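You operate a simulated robot arm through the tools that you are given. There is no shell and no other tool.

You are at the controls of a simulated robot arm. One attempt, no reset.

## Task
Put things in order on the top of the island bench. At the end: the white filter (marked "Coarse") from the top of the island bench stands on top of the flat orange tin; the blue cup stands where the grey filter (marked "Fine") stood; the grey filter from the top of the island bench stands where the jar (marked "Orange") stood; the jar from the top of the island bench stands on top of the white carton (marked "Station"); whatever was shut is shut again. Leave all else as you found it, and nothing knocked over.

It is judged by the outcome, as a careful person would: the job done as asked, and still so three seconds after it is handed in. It fails if anything else is knocked over, pushed out of place, dropped, spilled or broken.

## Robot
A 7-joint arm with a two-finger parallel gripper, fixed in place. Base frame: the origin is at the foot of the arm, x ahead of it, y to its left, z up; the work surface is at about z = 80. Units: cm, degrees, N and s.
With the tool pointing down near the work surface it reaches from about 10 to 66 cm from the base axis. Its first joint turns from -66.0 to 66.0 degrees. Payload 1.57 kg.
The tool frame sits at the grasp point between the pads (the TCP): z along the fingers, y along the line on which they close. The tips reach 3 cm beyond it. The gripper opens to 8 cm. The fingers are 1.7 cm wide and 1.2 cm thick; the gripper's body (4 by 8.2 cm) begins 8 cm behind the TCP.
Orientation is that of the tool frame in the base frame, as [roll, pitch, yaw] about the fixed x, y, z axes, in that order (R = Rz(yaw) Ry(pitch) Rx(roll)). With the fingers straight down and closing along the base's y, the tool's x points along the base's -x, its y along +y and its z along -z.

## Interface
- The arm moves only by the tool send_rows. Its argument "moves" is one flat list of numbers, 7 for each row, row after row: the shift along the tool's x, y, z in units of 25 mm (1.0 is 25 mm), then the turn, a rotation vector about the tool's x, y, z in units of 4 degrees (1.0 is 4 degrees), then the closure, from 0 (fully open) to 1 (shut). In form: [x, y, z, rx, ry, rz, jaw, x, y, z, rx, ry, rz, jaw, ...]. A call has 1 to 20 rows; each row shifts and turns the commanded pose from where the row before left it, along the tool's axes as they then stand. A call with a number of a shift or a turn outside -1 to 1 is refused whole. A row lasts 0.2 s, in which the tool goes at most 5 cm and 8.6 degrees; a call with a longer step from one row to the next is refused whole, and so is a gripper value outside its range. A pose out of reach is approached as far as the arm can. The call stops where the force on the tool passes 40 N (or 10 N more than at its start, if that is more) or the arm is blocked; 0.2 s more then pass. The fingers move at their own pace (about 7.2 cm/s each) and stop on an object; they squeeze with about 28 N. The grip force told is the motor's: it shows also when the fingers shut on nothing. Time passes only in rows, and 0.2 s behind the last, so rows that do not move let the fingers close. It gives the time, the measured TCP pose, the force on the tool (base axes), the opening and the grip force at its end, in the units of the frame above (readings bear some noise), with the torque about the TCP (base axes, N m) and any sound that the robot's microphone picked up.
- Cameras (640 x 400 px; columns grow to the right, rows downward): "scene" is fixed at [8.18, 47.86, 141.5]; the picture's right is [-0.25, -0.97, 0.00], its down [-0.62, 0.16, -0.77] and it looks along [0.74, -0.19, -0.64] (base axes); focal length 267 px, centre (320, 200). "wrist" rides on the gripper at [7.2, -0.7, -12.2] in the tool frame; the picture's right is [0.09, 1.00, 0.00], its down [-0.84, 0.08, -0.54] and it looks along [-0.54, 0.05, 0.84] (tool axes); focal length 238 px, centre (320, 200). There is no depth. A picture from a camera that has moved, and an enlarged one, comes with that camera's place and axes in the base frame and with its lens.
- snapshot(camera): a new picture of that camera. The clock stands still meanwhile.
- enlarge(camera, box): a new picture of the part [left, top, right, bottom] of that camera's present view, enlarged. The clock stands still meanwhile.
- hand_in(): hands the job in; it is judged then, once.

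Nothing tells you positions but the pictures and the camera data. Unless the task says otherwise, let go and move clear before handing in.

The tools are called after ">>>" by a JSON object that holds its "name" and its "arguments". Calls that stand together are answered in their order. send_rows: Moves the arm, as the interface text tells. Its arguments: {"type":"object","properties":{"moves":{"type":"array","items":{"type":"number"}}},"required":["moves"]} The other tools are called the same way: snapshot (camera) takes a picture; enlarge (camera, box) takes an enlarged picture of a part of a camera's view; hand_in () hands the job in.

At the start:

```text
time_s: 0.0
tool_pos: [44.45, 15.72, 115.36]
tool_rot: [180.0, 0.1, -179.9]
wrist_force: [-0.3, 0.0, -0.2]
ft_torque: [0.02, 0.0, 0.02]
finger_gap: 8.0
gripper_force: 0.1
```

scene: 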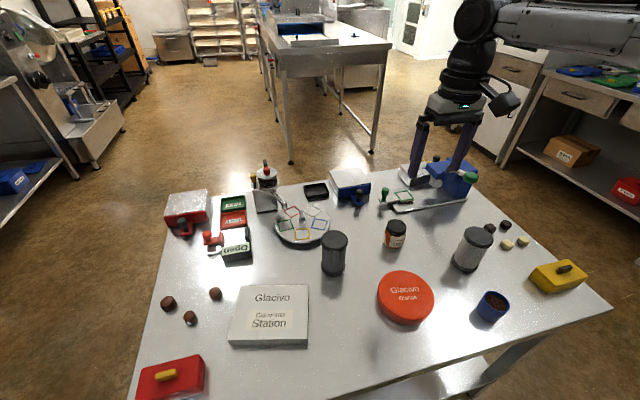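
wrist: 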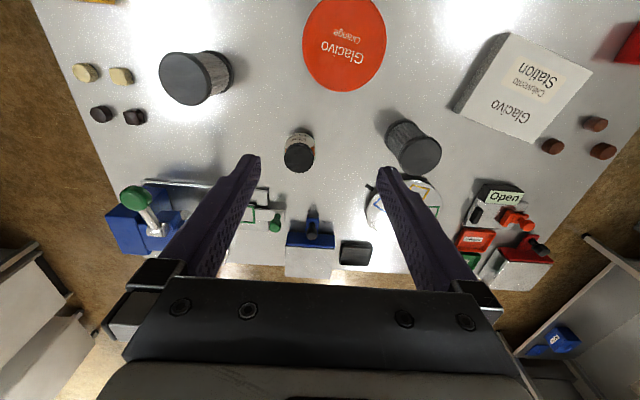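

I see a bench with two dark filters, a jar, a flat orange tin, a white carton, a blue cup and many small items. First I'll look closer to identify each one.

>>> {"name": "enlarge", "arguments": {"camera": "scene", "box": [300, 200, 540, 350]}}

>>> {"name": "enlarge", "arguments": {"camera": "scene", "box": [120, 150, 360, 300]}}

>>> {"name": "enlarge", "arguments": {"camera": "scene", "box": [360, 150, 600, 300]}}

>>> {"name": "enlarge", "arguments": {"camera": "wrist", "box": [60, 0, 380, 200]}}

>>> {"name": "enlarge", "arguments": {"camera": "wrist", "box": [320, 0, 640, 200]}}

```text
2.67 times, centred on (420, 275) of scene
camera zoom: at [8.18, 47.86, 141.5], right [-0.25, -0.97, 0.0], down [-0.62, 0.16, -0.77], along [0.74, -0.19, -0.64], focal length 712 px, centre (53, 0)
```

zoom: 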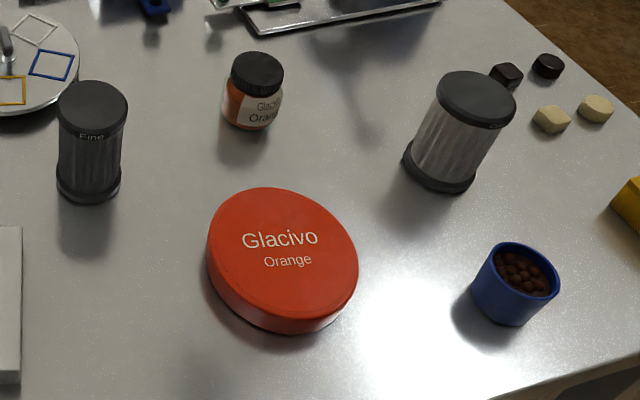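

```text
2.67 times, centred on (240, 225) of scene
camera zoom: at [8.18, 47.86, 141.5], right [-0.25, -0.97, 0.0], down [-0.62, 0.16, -0.77], along [0.74, -0.19, -0.64], focal length 712 px, centre (533, 133)
```

zoom: 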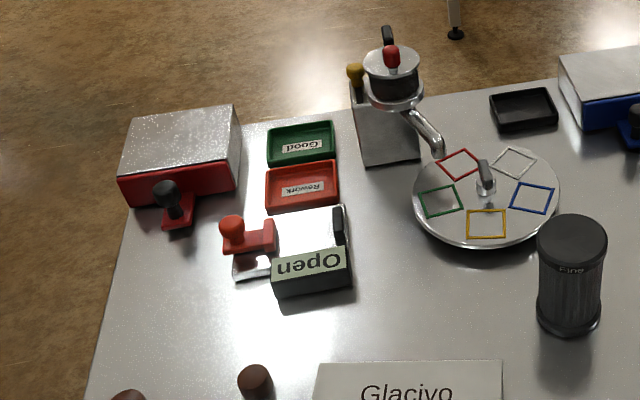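

```text
2.67 times, centred on (480, 225) of scene
camera zoom: at [8.18, 47.86, 141.5], right [-0.25, -0.97, 0.0], down [-0.62, 0.16, -0.77], along [0.74, -0.19, -0.64], focal length 712 px, centre (-107, 133)
```

zoom: 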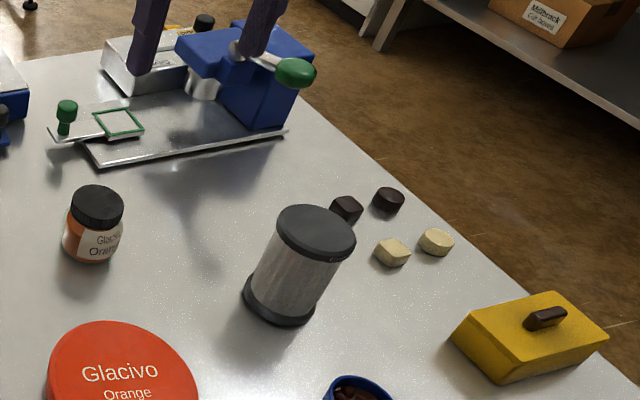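

```text
2.00 times, centred on (220, 100) of wrist
camera zoom: at [37.27, 15.19, 127.55], right [-0.09, 1.0, 0.0], down [0.84, 0.08, 0.54], along [0.54, 0.05, -0.84], focal length 477 px, centre (520, 400)
```

zoom: 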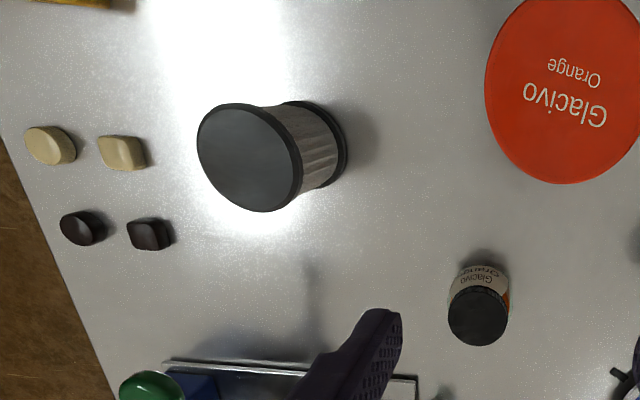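

```text
2.00 times, centred on (480, 100) of wrist
camera zoom: at [37.27, 15.19, 127.55], right [-0.09, 1.0, 0.0], down [0.84, 0.08, 0.54], along [0.54, 0.05, -0.84], focal length 477 px, centre (0, 400)
```

zoom: 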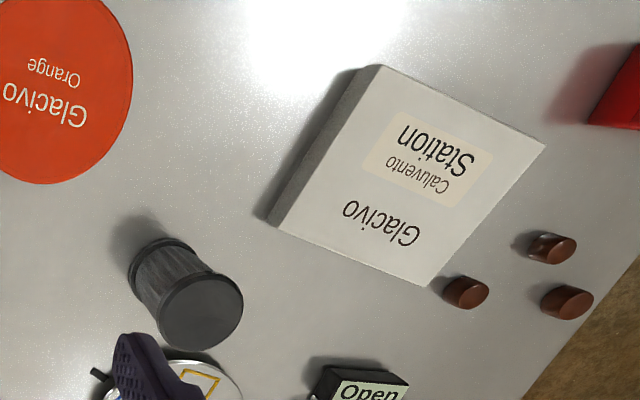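

Grey filter at about (50.5, 33), jar at about (54.8, 12.8), white filter at about (43, -3.3), tin at about (36, 19), cup at about (28, 1) and carton at about (38, 51). I'll move over the white filter for a closer wrist view.

>>> {"name": "send_rows", "arguments": {"moves": [0.07, -0.95, 0.5, 0, 0, 0, 0, 0.07, -0.95, 0.5, 0, 0, 0, 0, 0.07, -0.95, 0.5, 0, 0, 0, 0, 0.07, -0.95, 0.5, 0, 0, 0, 0, 0.07, -0.95, 0.5, 0, 0, 0, 0, 0.07, -0.95, 0.5, 0, 0, 0, 0, 0.07, -0.95, 0.5, 0, 0, 0, 0, 0.07, -0.95, 0.5, 0, 0, 0, 0, 0, 0, 0, 0, 0, 0, 0]}}

>>> {"name": "snapshot", "arguments": {"camera": "wrist"}}

>>> {"name": "snapshot", "arguments": {"camera": "scene"}}

```text
time_s: 2.0
tool_pos: [42.93, -3.41, 105.22]
tool_rot: [179.9, 0.1, -179.8]
wrist_force: [-0.2, 0.9, 0.2]
ft_torque: [0.0, -0.04, 0.02]
finger_gap: 8.01
gripper_force: 0.0
```

```text
taken
camera wrist: at [35.68, -4.03, 117.49], right [-0.09, 1.0, 0.0], down [0.84, 0.08, 0.54], along [0.54, 0.05, -0.84], focal length 238 px, centre (320, 200)
```

wrist: 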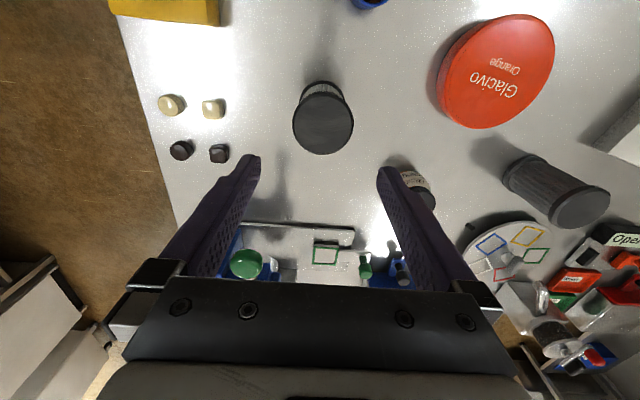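

```text
taken
```

scene: 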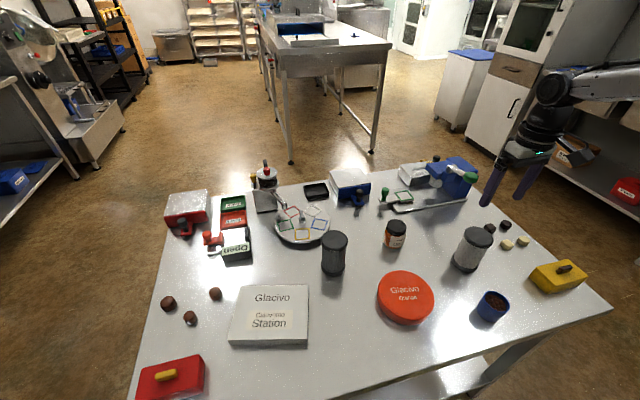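

White filter is just below, a little left of straight ahead. I'll enlarge to measure it.

>>> {"name": "enlarge", "arguments": {"camera": "wrist", "box": [240, 60, 400, 160]}}

>>> {"name": "enlarge", "arguments": {"camera": "scene", "box": [433, 210, 513, 260]}}

>>> {"name": "enlarge", "arguments": {"camera": "scene", "box": [440, 220, 520, 330]}}

```text
4.00 times, centred on (320, 110) of wrist
camera zoom: at [35.68, -4.03, 117.49], right [-0.09, 1.0, 0.0], down [0.84, 0.08, 0.54], along [0.54, 0.05, -0.84], focal length 953 px, centre (320, 560)
```

zoom: 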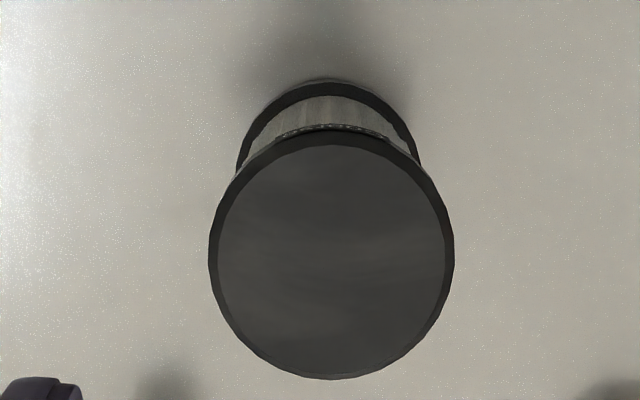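

```text
8.00 times, centred on (473, 235) of scene
camera zoom: at [8.18, 47.86, 141.5], right [-0.25, -0.97, 0.0], down [-0.62, 0.16, -0.77], along [0.74, -0.19, -0.64], focal length 2135 px, centre (-904, -80)
```

zoom: 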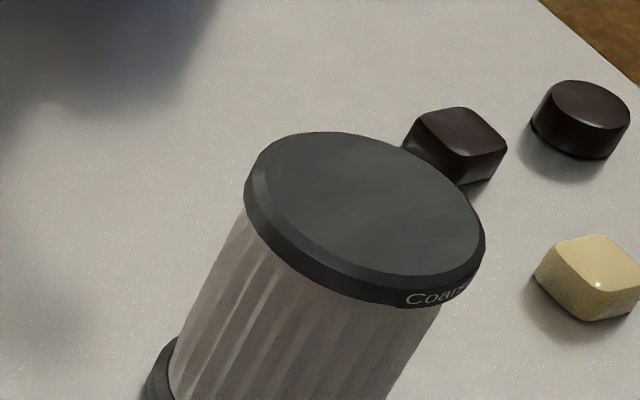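

```text
3.64 times, centred on (480, 275) of scene
camera zoom: at [8.18, 47.86, 141.5], right [-0.25, -0.97, 0.0], down [-0.62, 0.16, -0.77], along [0.74, -0.19, -0.64], focal length 970 px, centre (-262, -73)
```

zoom: 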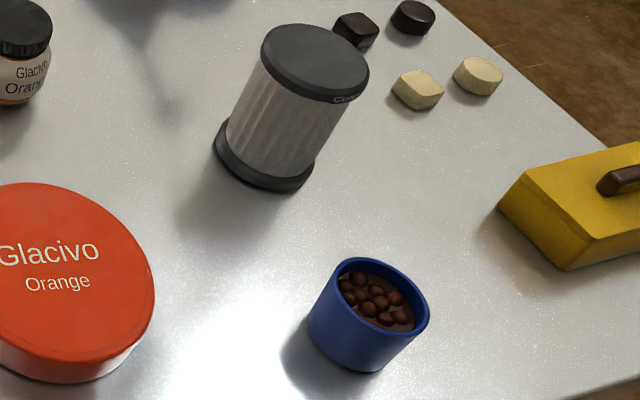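

The white filter ("Coarse") is about 7 cm across, centred near (43.0, -3.1), with its top at about z = 90.5. I'll align and lower part way, then check the fit.

>>> {"name": "send_rows", "arguments": {"moves": [-0.02, 0.12, 0.5, 0, 0, 0, 0, 0, 0, 0.9, 0, 0, 0, 0, 0, 0, 0.9, 0, 0, 0, 0, 0, 0, 0.9, 0, 0, 0, 0, 0, 0, 0.9, 0, 0, 0, 0, 0, 0, 0, 0, 0, 0, 0]}}

>>> {"name": "snapshot", "arguments": {"camera": "wrist"}}

>>> {"name": "enlarge", "arguments": {"camera": "scene", "box": [420, 180, 540, 290]}}

```text
time_s: 3.4
tool_pos: [42.97, -2.82, 95.04]
tool_rot: [-179.9, 0.1, -179.9]
wrist_force: [-0.9, 0.2, 0.9]
ft_torque: [-0.02, 0.0, 0.0]
finger_gap: 8.02
gripper_force: 0.1
```

```text
taken
camera wrist: at [35.78, -3.57, 107.21], right [-0.09, 1.0, 0.0], down [0.84, 0.08, 0.54], along [0.54, 0.05, -0.84], focal length 238 px, centre (320, 200)
```

wrist: 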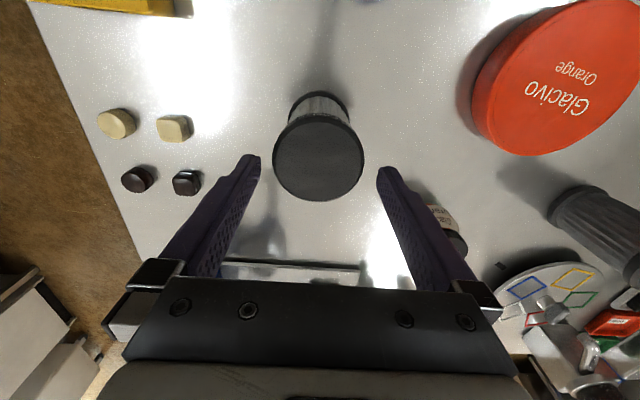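

```text
3.64 times, centred on (480, 235) of scene
camera zoom: at [8.18, 47.86, 141.5], right [-0.25, -0.97, 0.0], down [-0.62, 0.16, -0.77], along [0.74, -0.19, -0.64], focal length 970 px, centre (-262, 73)
```

zoom: 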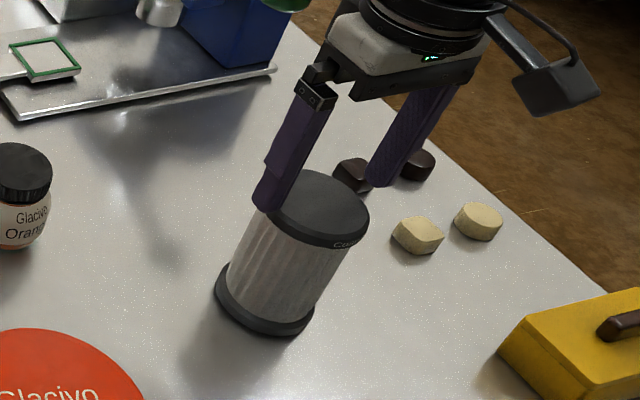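

>>> {"name": "enlarge", "arguments": {"camera": "wrist", "box": [240, 80, 400, 210]}}

```text
3.08 times, centred on (320, 145) of wrist
camera zoom: at [35.78, -3.57, 107.21], right [-0.09, 1.0, 0.0], down [0.84, 0.08, 0.54], along [0.54, 0.05, -0.84], focal length 733 px, centre (320, 369)
```

zoom: 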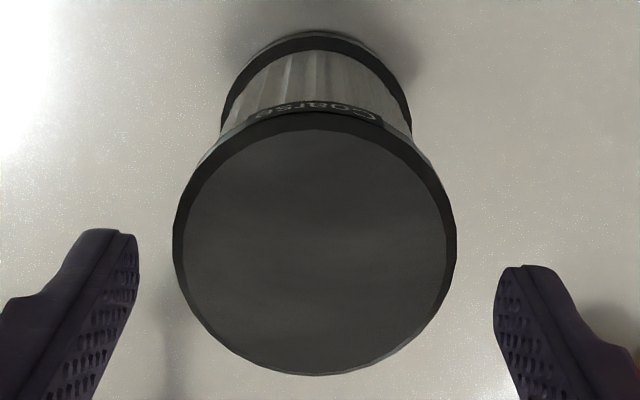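

The white filter sits centred between the fingers at (42.95, -3.0). I'll lower onto its top cap and close.

>>> {"name": "send_rows", "arguments": {"moves": [0, -0.03, 0.64, 0, 0, 0, 0, 0, 0, 0.64, 0, 0, 0, 0, 0, 0, 0.64, 0, 0, 0, 0, 0, 0, 0.64, 0, 0, 0, 0, 0, 0, 0, 0, 0, 0, 0, 0, 0, 0, 0, 0, 0, 0]}}

>>> {"name": "enlarge", "arguments": {"camera": "scene", "box": [420, 180, 540, 290]}}

>>> {"name": "snapshot", "arguments": {"camera": "wrist"}}

```text
time_s: 4.8
tool_pos: [43.2, -3.0, 88.72]
tool_rot: [180.0, 0.1, -180.0]
wrist_force: [0.0, 0.3, -0.5]
ft_torque: [-0.02, -0.01, 0.03]
finger_gap: 7.99
gripper_force: 0.1
```

```text
3.64 times, centred on (480, 235) of scene
camera zoom: at [8.18, 47.86, 141.5], right [-0.25, -0.97, 0.0], down [-0.62, 0.16, -0.77], along [0.74, -0.19, -0.64], focal length 970 px, centre (-262, 73)
```

zoom: 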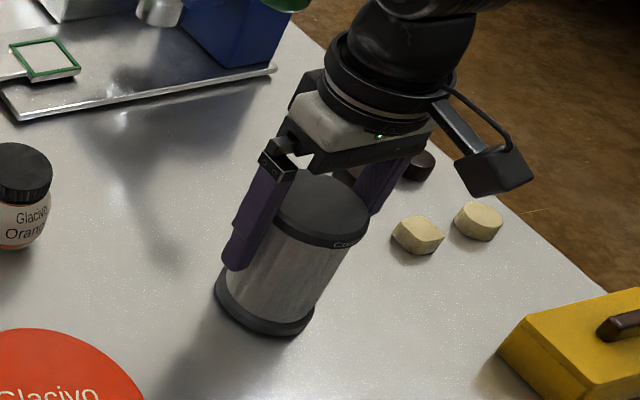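

```text
taken
camera wrist: at [35.93, -3.6, 100.81], right [-0.09, 1.0, 0.0], down [0.84, 0.08, 0.54], along [0.54, 0.05, -0.84], focal length 238 px, centre (320, 200)
```

wrist: 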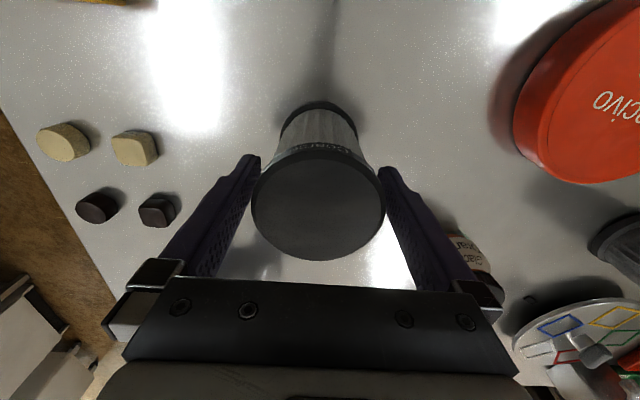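

The fingers straddle the cap cleanly, so I'll close the grip.

>>> {"name": "send_rows", "arguments": {"moves": [0, 0, 0, 0, 0, 0, 0.15, 0, 0, 0, 0, 0, 0, 1, 0, 0, 0, 0, 0, 0, 1, 0, 0, 0, 0, 0, 0, 1]}}

>>> {"name": "snapshot", "arguments": {"camera": "wrist"}}

```text
time_s: 5.8
tool_pos: [43.12, -2.95, 88.64]
tool_rot: [-179.9, 0.1, -179.9]
wrist_force: [-0.2, 1.0, 0.8]
ft_torque: [-0.09, -0.04, 0.04]
finger_gap: 6.66
gripper_force: 27.5
```

```text
taken
camera wrist: at [35.92, -3.6, 100.83], right [-0.09, 1.0, 0.0], down [0.84, 0.08, 0.54], along [0.54, 0.05, -0.84], focal length 238 px, centre (320, 200)
```

wrist: 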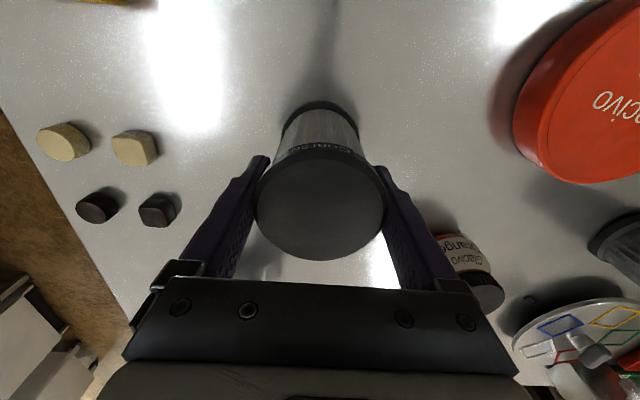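

I've got it: the gap is 6.66 cm with firm grip. Now I'll lift straight up and look again, with a clear view of the tin.

>>> {"name": "send_rows", "arguments": {"moves": [0, 0, -0.3, 0, 0, 0, 1, 0, 0, -0.6, 0, 0, 0, 1, 0, 0, -0.8, 0, 0, 0, 1, 0, 0, -0.8, 0, 0, 0, 1, 0, 0, -0.8, 0, 0, 0, 1, 0, 0, -0.8, 0, 0, 0, 1, 0, 0, -0.8, 0, 0, 0, 1, 0, 0, -0.8, 0, 0, 0, 1, 0, 0, -0.5, 0, 0, 0, 1, 0, 0, 0, 0, 0, 0, 1]}}

>>> {"name": "snapshot", "arguments": {"camera": "wrist"}}

>>> {"name": "snapshot", "arguments": {"camera": "scene"}}

>>> {"name": "enlarge", "arguments": {"camera": "scene", "box": [360, 255, 450, 335]}}

```text
time_s: 8.0
tool_pos: [42.92, -3.07, 104.27]
tool_rot: [180.0, 0.1, -179.8]
wrist_force: [-0.3, -0.7, -1.7]
ft_torque: [-0.03, 0.02, 0.0]
finger_gap: 6.69
gripper_force: 27.9
```

```text
taken
camera wrist: at [35.72, -3.66, 116.4], right [-0.09, 1.0, 0.0], down [0.84, 0.08, 0.54], along [0.54, 0.05, -0.84], focal length 238 px, centre (320, 200)
```

wrist: 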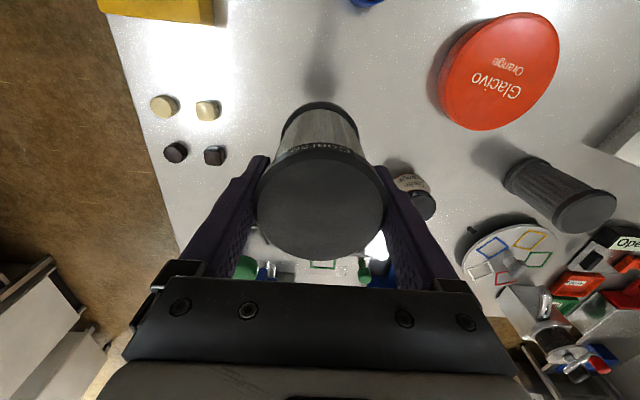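

```text
taken
```

scene: 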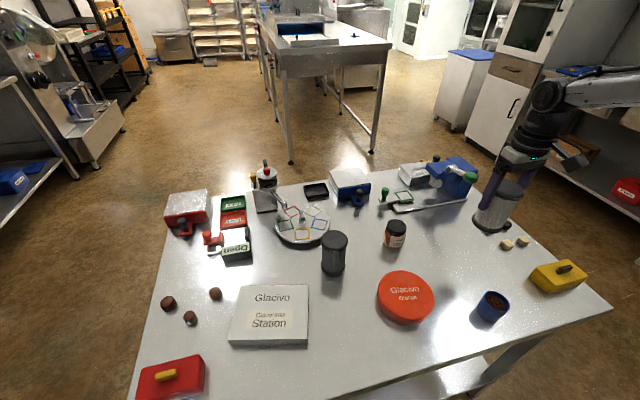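

```text
5.00 times, centred on (405, 295) of scene
camera zoom: at [8.18, 47.86, 141.5], right [-0.25, -0.97, 0.0], down [-0.62, 0.16, -0.77], along [0.74, -0.19, -0.64], focal length 1334 px, centre (-105, -275)
```

zoom: 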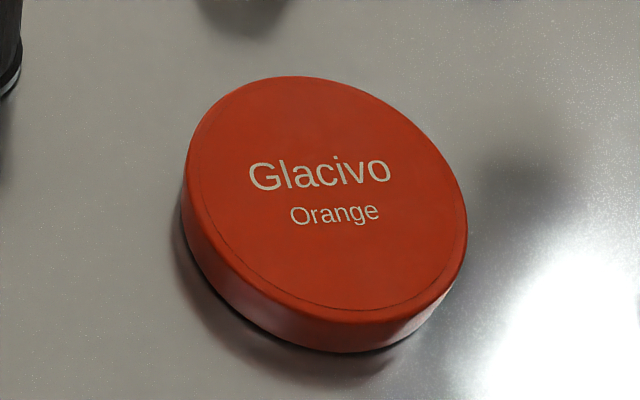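

The white filter is lifted (offset about 0.4 cm toward the base within the grip). The tin centre works out at about (36.6, 19.0) with its top at z≈83.1; I'll carry the filter over it and stop above.

>>> {"name": "send_rows", "arguments": {"moves": [0.236, 0.883, 0, 0, 0, 0, 1, 0.236, 0.883, 0, 0, 0, 0, 1, 0.236, 0.883, 0, 0, 0, 0, 1, 0.236, 0.883, 0, 0, 0, 0, 1, 0.236, 0.883, 0, 0, 0, 0, 1, 0.236, 0.883, 0, 0, 0, 0, 1, 0.236, 0.883, 0, 0, 0, 0, 1, 0.236, 0.883, 0, 0, 0, 0, 1, 0.236, 0.883, 0, 0, 0, 0, 1, 0.236, 0.883, 0, 0, 0, 0, 1, 0, 0, 0.8, 0, 0, 0, 1, 0, 0, 0.8, 0, 0, 0, 1, 0, 0, 0.8, 0, 0, 0, 1, 0, 0, 0.8, 0, 0, 0, 1, 0, 0, 0, 0, 0, 0, 1, 0, 0, 0, 0, 0, 0, 1]}}

>>> {"name": "snapshot", "arguments": {"camera": "wrist"}}

>>> {"name": "enlarge", "arguments": {"camera": "scene", "box": [340, 215, 470, 335]}}

```text
time_s: 11.4
tool_pos: [37.12, 19.13, 96.09]
tool_rot: [179.9, 0.0, -179.9]
wrist_force: [-0.1, 0.2, -1.2]
ft_torque: [0.02, 0.01, -0.01]
finger_gap: 6.68
gripper_force: 28.1
```

```text
taken
camera wrist: at [29.93, 18.42, 108.29], right [-0.09, 1.0, 0.0], down [0.84, 0.08, 0.54], along [0.54, 0.05, -0.84], focal length 238 px, centre (320, 200)
```

wrist: 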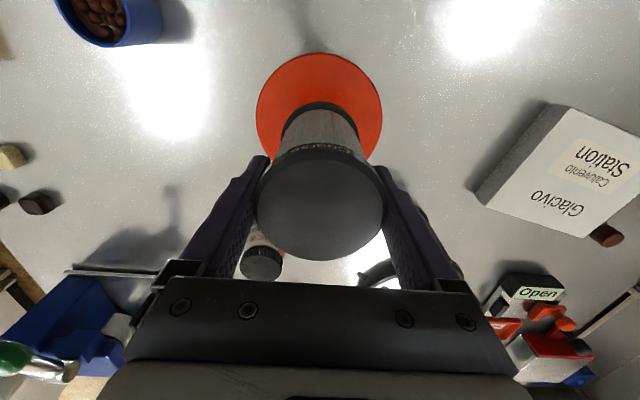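

```text
3.33 times, centred on (405, 275) of scene
camera zoom: at [8.18, 47.86, 141.5], right [-0.25, -0.97, 0.0], down [-0.62, 0.16, -0.77], along [0.74, -0.19, -0.64], focal length 890 px, centre (37, -50)
```

zoom: 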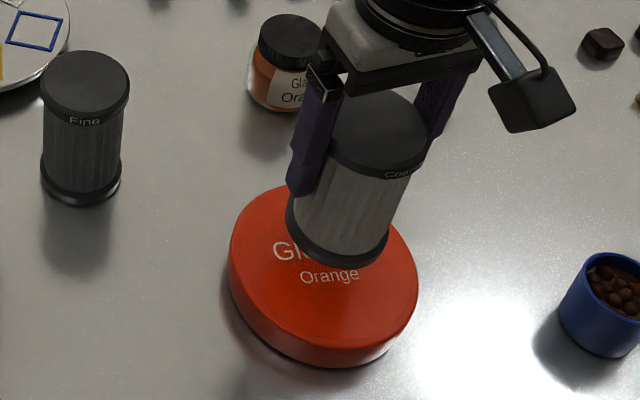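

The filter is centred over the tin. I'll lower it to just above contact, then down in small steps while watching the force.

>>> {"name": "send_rows", "arguments": {"moves": [0, -0.04, 0.4, 0, 0, 0, 1, 0, 0, 0.4, 0, 0, 0, 1, 0, 0, 0.4, 0, 0, 0, 1, 0, 0, 0.2, 0, 0, 0, 1, 0, 0, 0, 0, 0, 0, 1]}}

>>> {"name": "enlarge", "arguments": {"camera": "scene", "box": [340, 215, 470, 335]}}

```text
time_s: 12.6
tool_pos: [37.27, 19.02, 92.73]
tool_rot: [-180.0, 0.1, -180.0]
wrist_force: [0.0, -0.3, -0.9]
ft_torque: [-0.02, 0.02, -0.02]
finger_gap: 6.68
gripper_force: 28.5
```

```text
3.33 times, centred on (405, 275) of scene
camera zoom: at [8.18, 47.86, 141.5], right [-0.25, -0.97, 0.0], down [-0.62, 0.16, -0.77], along [0.74, -0.19, -0.64], focal length 890 px, centre (37, -50)
```

zoom: 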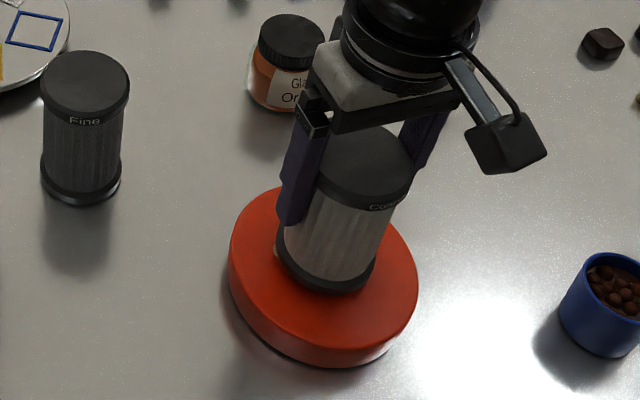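

>>> {"name": "send_rows", "arguments": {"moves": [0, 0, 0.1, 0, 0, 0, 1, 0, 0, 0.1, 0, 0, 0, 1, 0, 0, 0.1, 0, 0, 0, 1, 0, 0, 0, 0, 0, 0, 1]}}

```text
time_s: 13.6
tool_pos: [37.22, 19.02, 92.2]
tool_rot: [179.9, 0.2, -180.0]
wrist_force: [-3.8, -3.2, 12.0]
ft_torque: [-0.46, 0.41, -0.04]
finger_gap: 6.67
gripper_force: 28.5
```

Contact is made (about 12 N, centred). I'll ease off a hair and open the fingers.

>>> {"name": "send_rows", "arguments": {"moves": [0, 0, -0.04, 0, 0, 0, 1, 0, 0, 0, 0, 0, 0, 0.5, 0, 0, 0, 0, 0, 0, 0, 0, 0, 0, 0, 0, 0, 0, 0, 0, 0, 0, 0, 0, 0]}}

>>> {"name": "snapshot", "arguments": {"camera": "wrist"}}

>>> {"name": "enlarge", "arguments": {"camera": "scene", "box": [340, 215, 470, 335]}}

```text
time_s: 14.8
tool_pos: [37.31, 19.17, 92.1]
tool_rot: [180.0, 0.2, -179.9]
wrist_force: [-0.1, 0.0, -0.1]
ft_torque: [0.03, 0.01, 0.0]
finger_gap: 7.99
gripper_force: 0.0
```

```text
taken
camera wrist: at [30.05, 18.42, 104.26], right [-0.09, 1.0, 0.0], down [0.84, 0.08, 0.54], along [0.54, 0.05, -0.84], focal length 238 px, centre (320, 200)
```

wrist: 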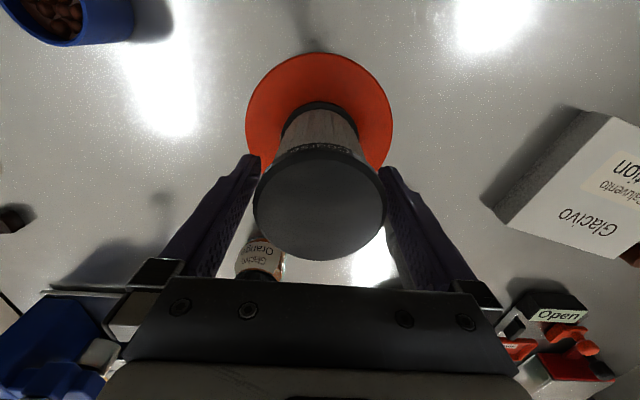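

```text
3.33 times, centred on (405, 275) of scene
camera zoom: at [8.18, 47.86, 141.5], right [-0.25, -0.97, 0.0], down [-0.62, 0.16, -0.77], along [0.74, -0.19, -0.64], focal length 890 px, centre (37, -50)
```

zoom: 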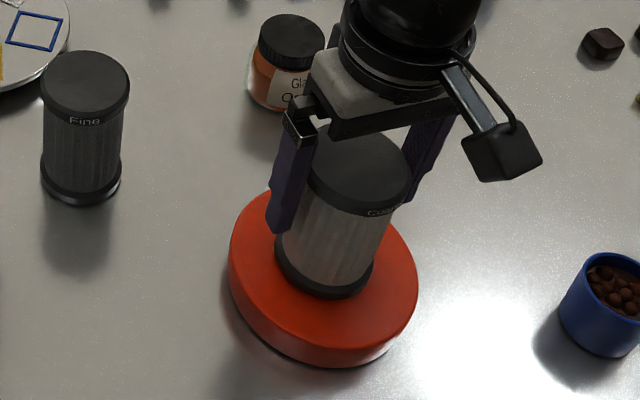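

The white filter stands on the tin. I'll rise straight up and go over the jar for a look.

>>> {"name": "send_rows", "arguments": {"moves": [0, 0, -0.5, 0, 0, 0, 0, 0, 0, -0.8, 0, 0, 0, 0, 0, 0, -0.8, 0, 0, 0, 0, 0, 0, -0.8, 0, 0, 0, 0, 0, 0, -0.8, 0, 0, 0, 0, 0, 0, -0.8, 0, 0, 0, 0, 0, 0, -0.8, 0, 0, 0, 0, 0, 0, -0.8, 0, 0, 0, 0, -0.87, -0.31, 0, 0, 0, 0, 0, -0.87, -0.31, 0, 0, 0, 0, 0, -0.87, -0.31, 0, 0, 0, 0, 0, -0.87, -0.31, 0, 0, 0, 0, 0, -0.87, -0.31, 0, 0, 0, 0, 0, -0.87, -0.31, 0, 0, 0, 0, 0, -0.87, -0.31, 0, 0, 0, 0, 0, -0.87, -0.31, 0, 0, 0, 0, 0, 0, 0, 0, 0, 0, 0, 0]}}

>>> {"name": "snapshot", "arguments": {"camera": "wrist"}}

>>> {"name": "snapshot", "arguments": {"camera": "scene"}}

```text
time_s: 18.4
tool_pos: [54.77, 12.81, 107.37]
tool_rot: [179.9, 0.2, -180.0]
wrist_force: [-0.6, 0.5, 0.4]
ft_torque: [0.01, -0.02, 0.0]
finger_gap: 7.99
gripper_force: 0.0
```

```text
taken
camera wrist: at [47.53, 12.15, 119.59], right [-0.09, 1.0, 0.0], down [0.84, 0.08, 0.54], along [0.54, 0.05, -0.84], focal length 238 px, centre (320, 200)
```

wrist: 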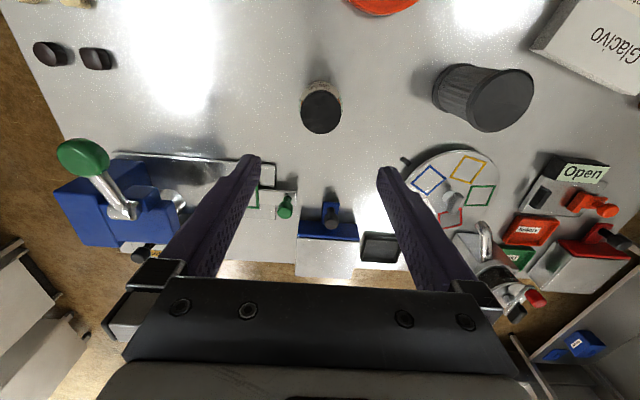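

```text
taken
```

scene: 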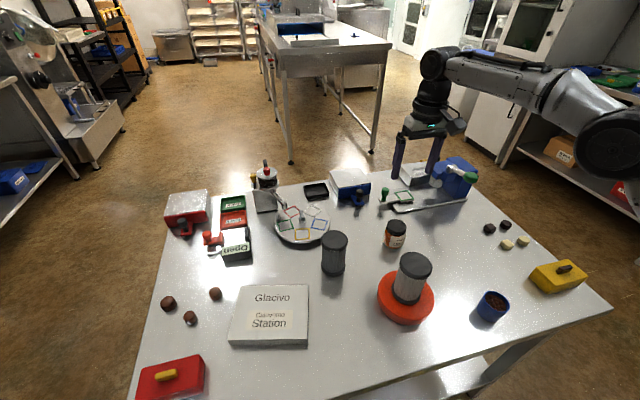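

White filter is upright on the tin. I'll measure the jar and the grey filter from here.

>>> {"name": "enlarge", "arguments": {"camera": "wrist", "box": [270, 60, 370, 140]}}

>>> {"name": "enlarge", "arguments": {"camera": "wrist", "box": [380, 40, 580, 200]}}

>>> {"name": "enlarge", "arguments": {"camera": "scene", "box": [370, 205, 420, 260]}}

>>> {"name": "enlarge", "arguments": {"camera": "scene", "box": [300, 215, 370, 285]}}

```text
5.00 times, centred on (320, 100) of wrist
camera zoom: at [47.53, 12.15, 119.59], right [-0.09, 1.0, 0.0], down [0.84, 0.08, 0.54], along [0.54, 0.05, -0.84], focal length 1192 px, centre (320, 700)
```

zoom: 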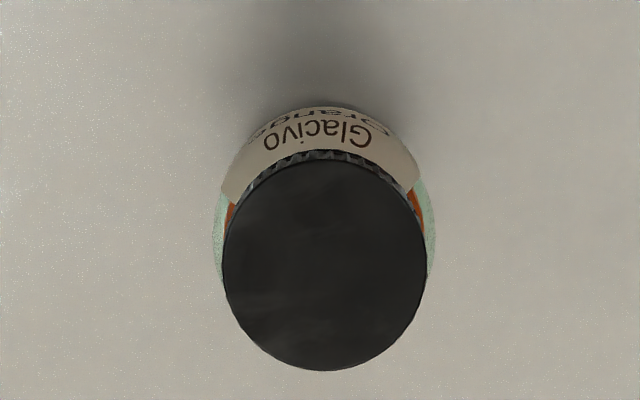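

```text
2.50 times, centred on (480, 120) of wrist
camera zoom: at [47.53, 12.15, 119.59], right [-0.09, 1.0, 0.0], down [0.84, 0.08, 0.54], along [0.54, 0.05, -0.84], focal length 596 px, centre (-80, 400)
```

zoom: 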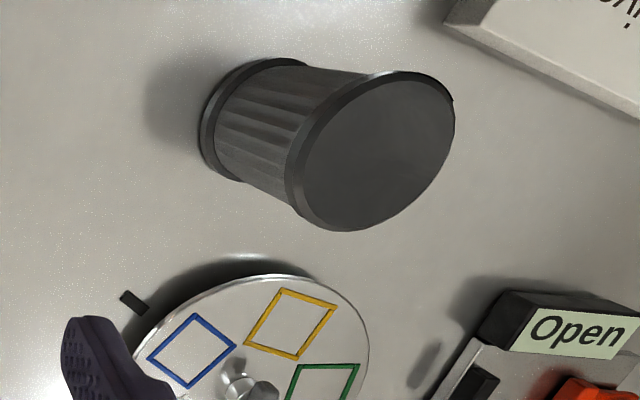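

```text
7.27 times, centred on (395, 232) of scene
camera zoom: at [8.19, 47.86, 141.5], right [-0.25, -0.97, 0.0], down [-0.62, 0.16, -0.77], along [0.74, -0.19, -0.64], focal length 1941 px, centre (-226, -36)
```

zoom: 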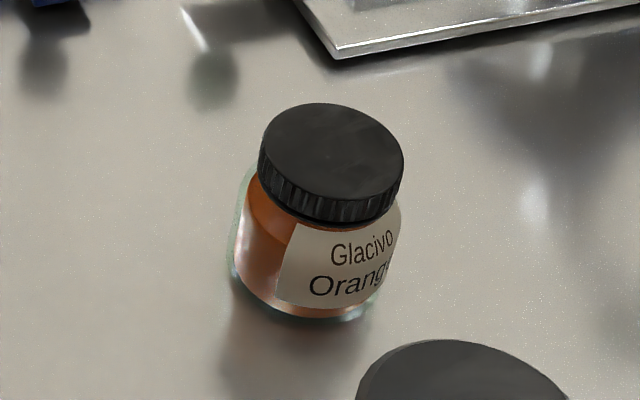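

```text
5.71 times, centred on (335, 250) of scene
camera zoom: at [8.19, 47.86, 141.5], right [-0.25, -0.97, 0.0], down [-0.62, 0.16, -0.77], along [0.74, -0.19, -0.64], focal length 1525 px, centre (234, -86)
```

zoom: 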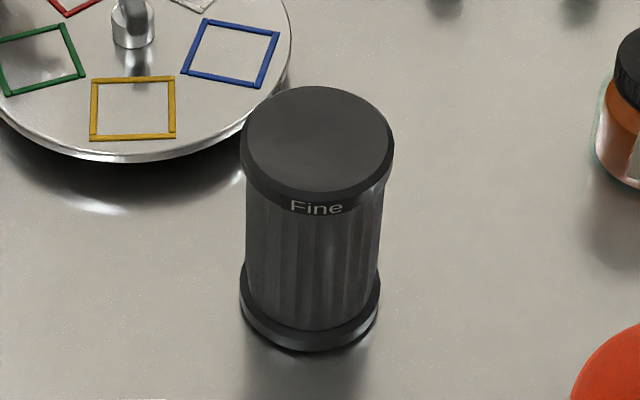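

The jar is centred near (54.9, 12.95) with its top at z≈86.6, and the grey filter is at about (50.9, 33.0). I'll note both positions and lower towards the jar.

>>> {"name": "send_rows", "arguments": {"moves": [-0.06, 0.05, 0.75, 0, 0, 0, 0, 0, 0, 0.75, 0, 0, 0, 0, 0, 0, 0.75, 0, 0, 0, 0, 0, 0, 0.75, 0, 0, 0, 0, 0, 0, 0.75, 0, 0, 0, 0, 0, 0, 0.75, 0, 0, 0, 0, 0, 0, 0.75, 0, 0, 0, 0, 0, 0, 0.75, 0, 0, 0, 0, 0, 0, 0, 0, 0, 0, 0]}}

>>> {"name": "enlarge", "arguments": {"camera": "wrist", "box": [230, 60, 410, 240]}}

>>> {"name": "enlarge", "arguments": {"camera": "scene", "box": [340, 170, 460, 270]}}

>>> {"name": "enlarge", "arguments": {"camera": "scene", "box": [210, 270, 330, 360]}}

```text
time_s: 20.4
tool_pos: [54.72, 13.02, 92.42]
tool_rot: [179.9, 0.1, -179.9]
wrist_force: [-0.5, -0.7, 0.4]
ft_torque: [0.01, -0.02, 0.0]
finger_gap: 7.99
gripper_force: 0.1
```

```text
2.22 times, centred on (320, 150) of wrist
camera zoom: at [47.53, 12.27, 104.47], right [-0.09, 1.0, 0.0], down [0.84, 0.08, 0.54], along [0.54, 0.05, -0.84], focal length 530 px, centre (320, 311)
```

zoom: 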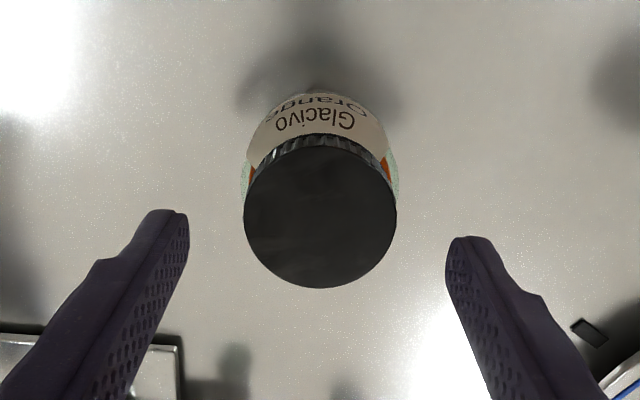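

```text
4.00 times, centred on (400, 220) of scene
camera zoom: at [8.18, 47.86, 141.5], right [-0.25, -0.97, 0.0], down [-0.62, 0.16, -0.77], along [0.74, -0.19, -0.64], focal length 1067 px, centre (0, 120)
```

zoom: 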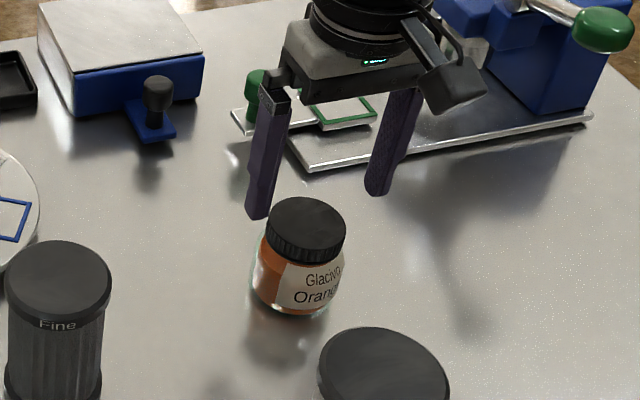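

```text
4.44 times, centred on (270, 315) of scene
camera zoom: at [8.18, 47.86, 141.5], right [-0.25, -0.97, 0.0], down [-0.62, 0.16, -0.77], along [0.74, -0.19, -0.64], focal length 1186 px, centre (542, -311)
```

zoom: 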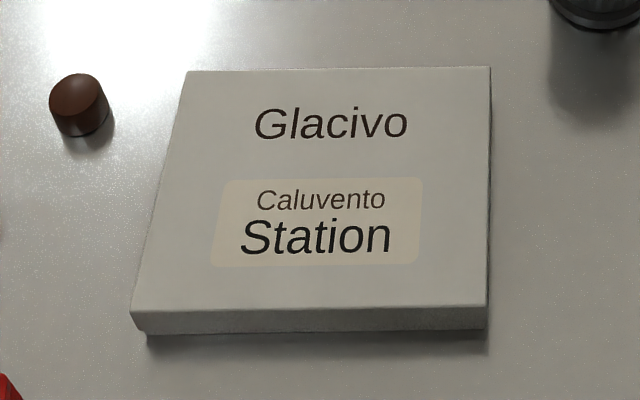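

The jar is well centred between the fingers. I'll lower to z≈84.5 and grip its body; the carton measures about 17 × 13 × 2.7 cm, centred near (40.9, 51).

>>> {"name": "send_rows", "arguments": {"moves": [-0.03, -0.02, 0.6, 0, 0, 0, 0, 0, 0, 0.6, 0, 0, 0, 0, 0, 0, 0.6, 0, 0, 0, 0, 0, 0, 0.6, 0, 0, 0, 0, 0, 0, 0.6, 0, 0, 0, 0, 0, 0, 0.16, 0, 0, 0, 0, 0, 0, 0, 0, 0, 0, 0]}}

>>> {"name": "enlarge", "arguments": {"camera": "scene", "box": [340, 170, 460, 270]}}

>>> {"name": "snapshot", "arguments": {"camera": "wrist"}}

```text
time_s: 22.0
tool_pos: [54.95, 13.0, 84.37]
tool_rot: [180.0, 0.1, -179.9]
wrist_force: [-0.3, 0.4, 0.6]
ft_torque: [0.01, -0.02, 0.01]
finger_gap: 8.0
gripper_force: 0.1
```

```text
4.00 times, centred on (400, 220) of scene
camera zoom: at [8.18, 47.86, 141.5], right [-0.25, -0.97, 0.0], down [-0.62, 0.16, -0.77], along [0.74, -0.19, -0.64], focal length 1067 px, centre (0, 120)
```

zoom: 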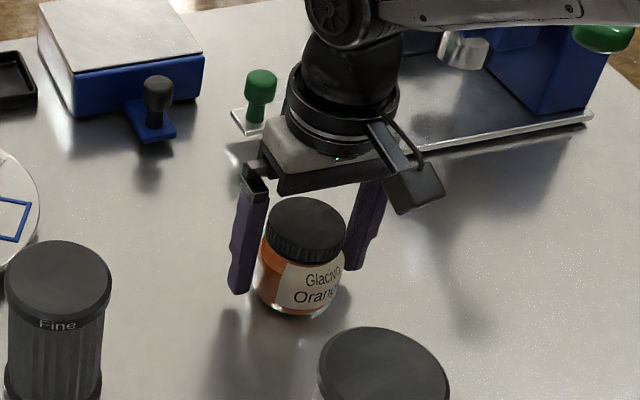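

```text
taken
camera wrist: at [47.75, 12.31, 96.55], right [-0.09, 1.0, 0.0], down [0.84, 0.08, 0.54], along [0.54, 0.05, -0.84], focal length 238 px, centre (320, 200)
```

wrist: 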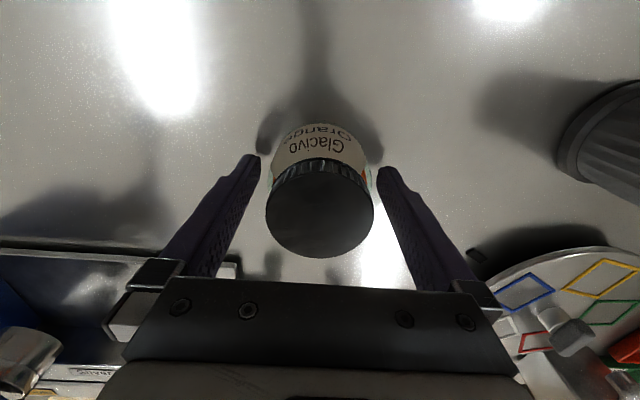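

Fingers are around the jar's body. I'll close and then lift a little.

>>> {"name": "send_rows", "arguments": {"moves": [0, 0, 0, 0, 0, 0, 0.15, 0, 0, 0, 0, 0, 0, 0.22, 0, 0, 0, 0, 0, 0, 1, 0, 0, 0, 0, 0, 0, 1, 0, 0, 0, 0, 0, 0, 1, 0, 0, -0.2, 0, 0, 0, 1, 0, 0, -0.2, 0, 0, 0, 1, 0, 0, 0, 0, 0, 0, 1]}}

>>> {"name": "snapshot", "arguments": {"camera": "wrist"}}

>>> {"name": "enlarge", "arguments": {"camera": "scene", "box": [340, 170, 460, 270]}}

```text
time_s: 23.8
tool_pos: [54.97, 13.06, 85.3]
tool_rot: [-180.0, 0.2, -179.8]
wrist_force: [-0.7, -0.3, -3.3]
ft_torque: [-0.02, 0.01, -0.02]
finger_gap: 6.29
gripper_force: 27.3
```

```text
taken
camera wrist: at [47.8, 12.36, 97.57], right [-0.09, 1.0, 0.0], down [0.84, 0.08, 0.54], along [0.54, 0.05, -0.84], focal length 238 px, centre (320, 200)
```

wrist: 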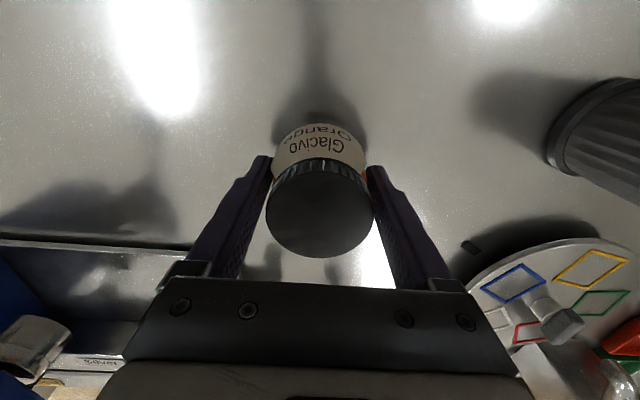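

```text
4.00 times, centred on (400, 220) of scene
camera zoom: at [8.19, 47.86, 141.5], right [-0.25, -0.97, 0.0], down [-0.62, 0.16, -0.77], along [0.74, -0.19, -0.64], focal length 1067 px, centre (0, 120)
```

zoom: 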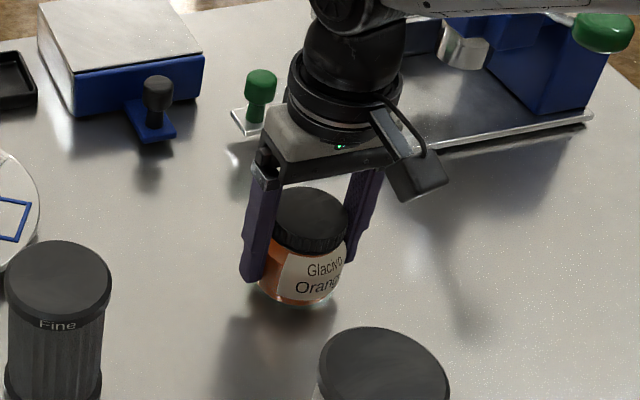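

The jar is gripped and off the bench. I'll raise it to travel height and carry it towards the carton.

>>> {"name": "send_rows", "arguments": {"moves": [0, 0, -0.6, 0, 0, 0, 1, 0, 0, -0.8, 0, 0, 0, 1, 0, 0, -0.8, 0, 0, 0, 1, 0, 0, -0.8, 0, 0, 0, 1, 0, 0, -0.8, 0, 0, 0, 1, 0, 0, -0.8, 0, 0, 0, 1, 0, 0, -0.8, 0, 0, 0, 1, 0, 0, -0.8, 0, 0, 0, 1, 0, 0, -0.8, 0, 0, 0, 1, 0, 0, -0.6, 0, 0, 0, 1, 0, 0, 0, 0, 0, 0, 1]}}

>>> {"name": "send_rows", "arguments": {"moves": [0.3, 0.7, 0, 0, 0, 0, 1, 0.36, 0.8, 0, 0, 0, 0, 1, 0.36, 0.8, 0, 0, 0, 0, 1, 0.36, 0.8, 0, 0, 0, 0, 1, 0.36, 0.8, 0, 0, 0, 0, 1, 0.36, 0.8, 0, 0, 0, 0, 1, 0.36, 0.8, 0, 0, 0, 0, 1, 0.36, 0.8, 0, 0, 0, 0, 1, 0.36, 0.8, 0, 0, 0, 0, 1, 0.36, 0.8, 0, 0, 0, 0, 1, 0.36, 0.8, 0, 0, 0, 0, 1, 0.36, 0.8, 0, 0, 0, 0, 1, 0.36, 0.8, 0, 0, 0, 0, 1, 0.36, 0.8, 0, 0, 0, 0, 1, 0.36, 0.8, 0, 0, 0, 0, 1, 0.36, 0.8, 0, 0, 0, 0, 1, 0.36, 0.8, 0, 0, 0, 0, 1, 0.22, 0.8, 0, 0, 0, 0, 1, 0, 0, 0, 0, 0, 0, 1, 0, 0, 0, 0, 0, 0, 1]}}

>>> {"name": "snapshot", "arguments": {"camera": "wrist"}}

>>> {"name": "snapshot", "arguments": {"camera": "scene"}}

```text
time_s: 26.2
tool_pos: [54.65, 13.0, 104.34]
tool_rot: [180.0, 0.0, -179.9]
wrist_force: [-0.7, -0.6, -3.1]
ft_torque: [0.0, -0.02, 0.0]
finger_gap: 6.27
gripper_force: 27.8
```

```text
time_s: 30.4
tool_pos: [38.92, 47.96, 104.12]
tool_rot: [-180.0, 0.1, -179.9]
wrist_force: [0.2, 0.7, -3.4]
ft_torque: [0.03, 0.01, 0.0]
finger_gap: 6.29
gripper_force: 27.6
out of reach, approached as far as the arm can: row 18
```

```text
taken
camera wrist: at [31.7, 47.34, 116.38], right [-0.09, 1.0, 0.0], down [0.84, 0.08, 0.54], along [0.54, 0.05, -0.84], focal length 238 px, centre (320, 200)
```

wrist: 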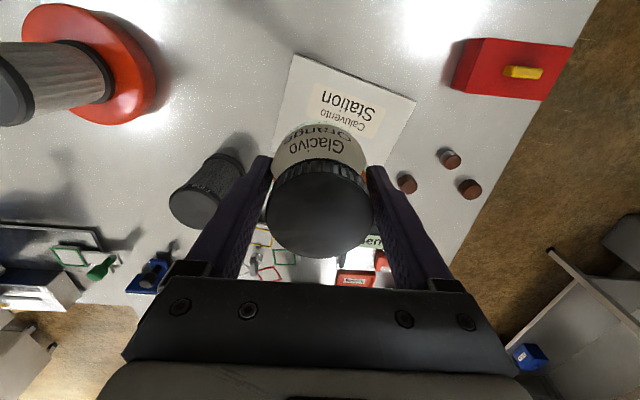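

```text
taken
```

scene: 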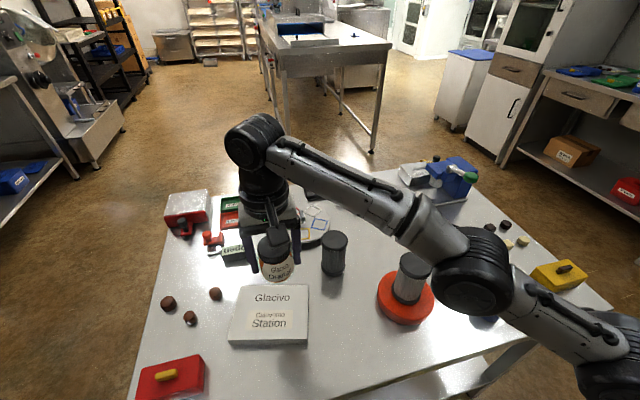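

The arm is near its reach limit at this height, but reach grows lower down. I'll lower the jar part way over the carton, then check.

>>> {"name": "send_rows", "arguments": {"moves": [0, 0, 0.6, 0, 0, 0, 1, 0, 0, 0.6, 0, 0, 0, 1, 0, 0, 0.6, 0, 0, 0, 1, 0, 0, 0.6, 0, 0, 0, 1, 0, 0, 0.6, 0, 0, 0, 1, 0, 0, 0.6, 0, 0, 0, 1, 0, 0, 0.6, 0, 0, 0, 1, 0, 0, 0, 0, 0, 0, 1]}}

>>> {"name": "snapshot", "arguments": {"camera": "wrist"}}

>>> {"name": "snapshot", "arguments": {"camera": "scene"}}

```text
time_s: 32.2
tool_pos: [38.51, 48.09, 93.59]
tool_rot: [179.9, 0.2, -179.9]
wrist_force: [-0.4, 0.0, -2.8]
ft_torque: [-0.02, -0.03, 0.02]
finger_gap: 6.26
gripper_force: 27.7
```

```text
taken
camera wrist: at [31.36, 47.39, 105.77], right [-0.09, 1.0, 0.0], down [0.84, 0.08, 0.54], along [0.54, 0.05, -0.84], focal length 238 px, centre (320, 200)
```

wrist: 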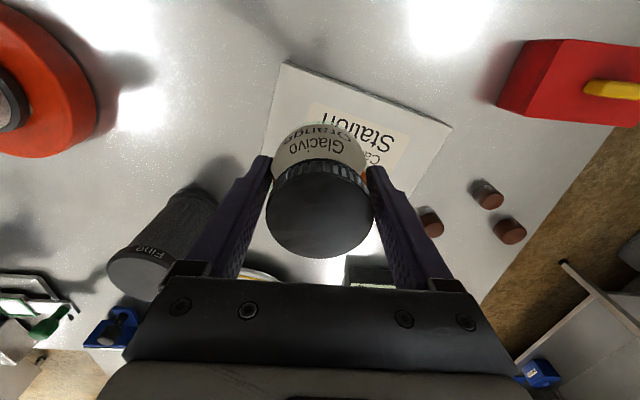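

```text
taken
```

scene: 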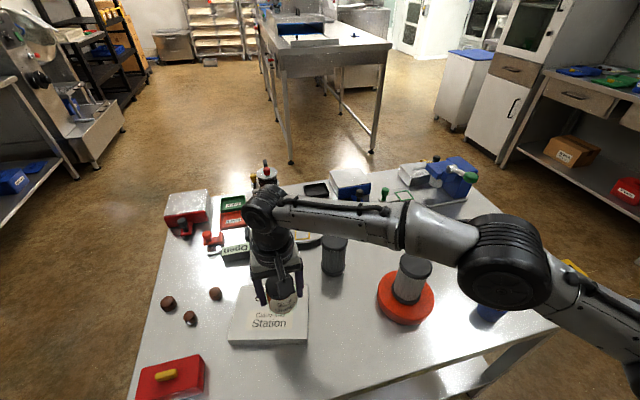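

>>> {"name": "send_rows", "arguments": {"moves": [-0.15, 0.2, 0.2, 0, 0, 0, 1, -0.15, 0.2, 0.2, 0, 0, 0, 1, 0, 0, 0, 0, 0, 0, 1]}}

>>> {"name": "enlarge", "arguments": {"camera": "scene", "box": [210, 240, 330, 350]}}

>>> {"name": "enlarge", "arguments": {"camera": "wrist", "box": [230, 40, 460, 220]}}

```text
time_s: 33.0
tool_pos: [39.27, 48.98, 92.56]
tool_rot: [180.0, 0.1, -179.9]
wrist_force: [0.1, 0.1, -3.5]
ft_torque: [0.02, 0.02, 0.02]
finger_gap: 6.29
gripper_force: 27.6
```

```text
3.64 times, centred on (270, 295) of scene
camera zoom: at [8.19, 47.86, 141.5], right [-0.25, -0.97, 0.0], down [-0.62, 0.16, -0.77], along [0.74, -0.19, -0.64], focal length 970 px, centre (502, -146)
```

zoom: 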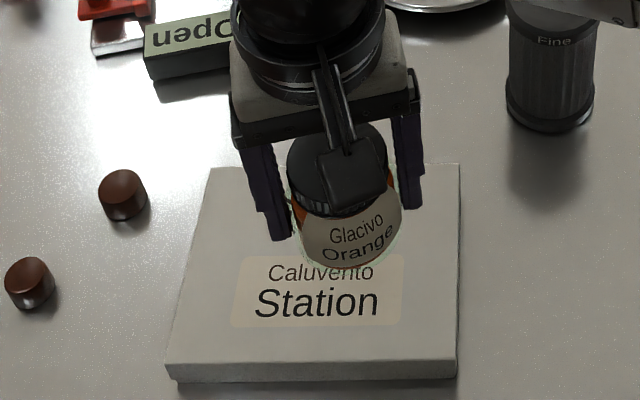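

```text
2.22 times, centred on (345, 130) of wrist
camera zoom: at [32.19, 48.33, 104.77], right [-0.09, 1.0, 0.0], down [0.84, 0.08, 0.54], along [0.54, 0.05, -0.84], focal length 530 px, centre (264, 356)
```

zoom: 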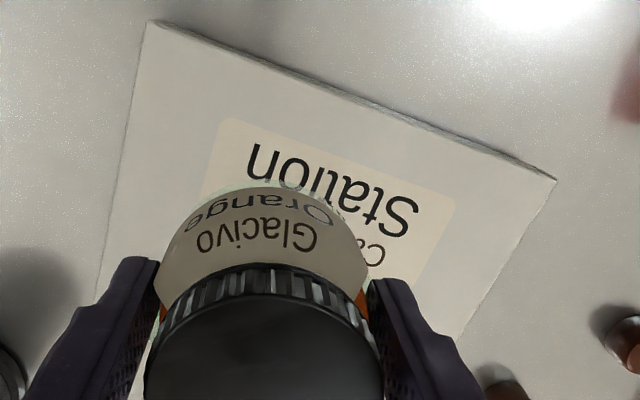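

Jar is over the carton with good margin at about (39.2, 49). I'll lower to just above the lid, then feel for contact.

>>> {"name": "send_rows", "arguments": {"moves": [0, 0, 0.4, 0, 0, 0, 1, 0, 0, 0.4, 0, 0, 0, 1, 0, 0, 0.4, 0, 0, 0, 1, 0, 0, 0.4, 0, 0, 0, 1, 0, 0, 0.2, 0, 0, 0, 1, 0, 0, 0, 0, 0, 0, 1]}}

>>> {"name": "enlarge", "arguments": {"camera": "scene", "box": [210, 240, 330, 350]}}

```text
time_s: 34.4
tool_pos: [39.46, 48.98, 88.13]
tool_rot: [179.9, 0.1, -180.0]
wrist_force: [-0.2, -0.4, -2.7]
ft_torque: [0.02, -0.02, 0.01]
finger_gap: 6.27
gripper_force: 27.8
```

```text
3.64 times, centred on (270, 295) of scene
camera zoom: at [8.19, 47.86, 141.5], right [-0.25, -0.97, 0.0], down [-0.62, 0.16, -0.77], along [0.74, -0.19, -0.64], focal length 970 px, centre (502, -146)
```

zoom: 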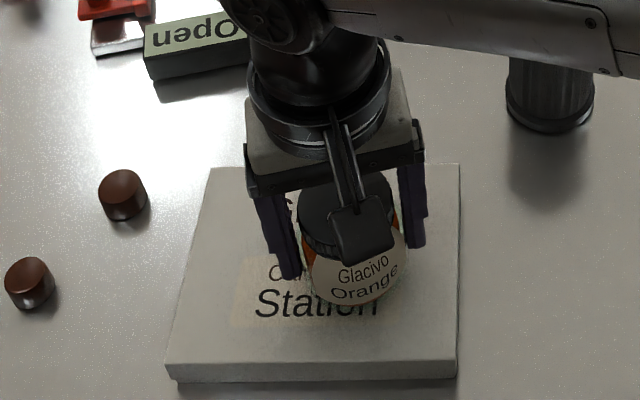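

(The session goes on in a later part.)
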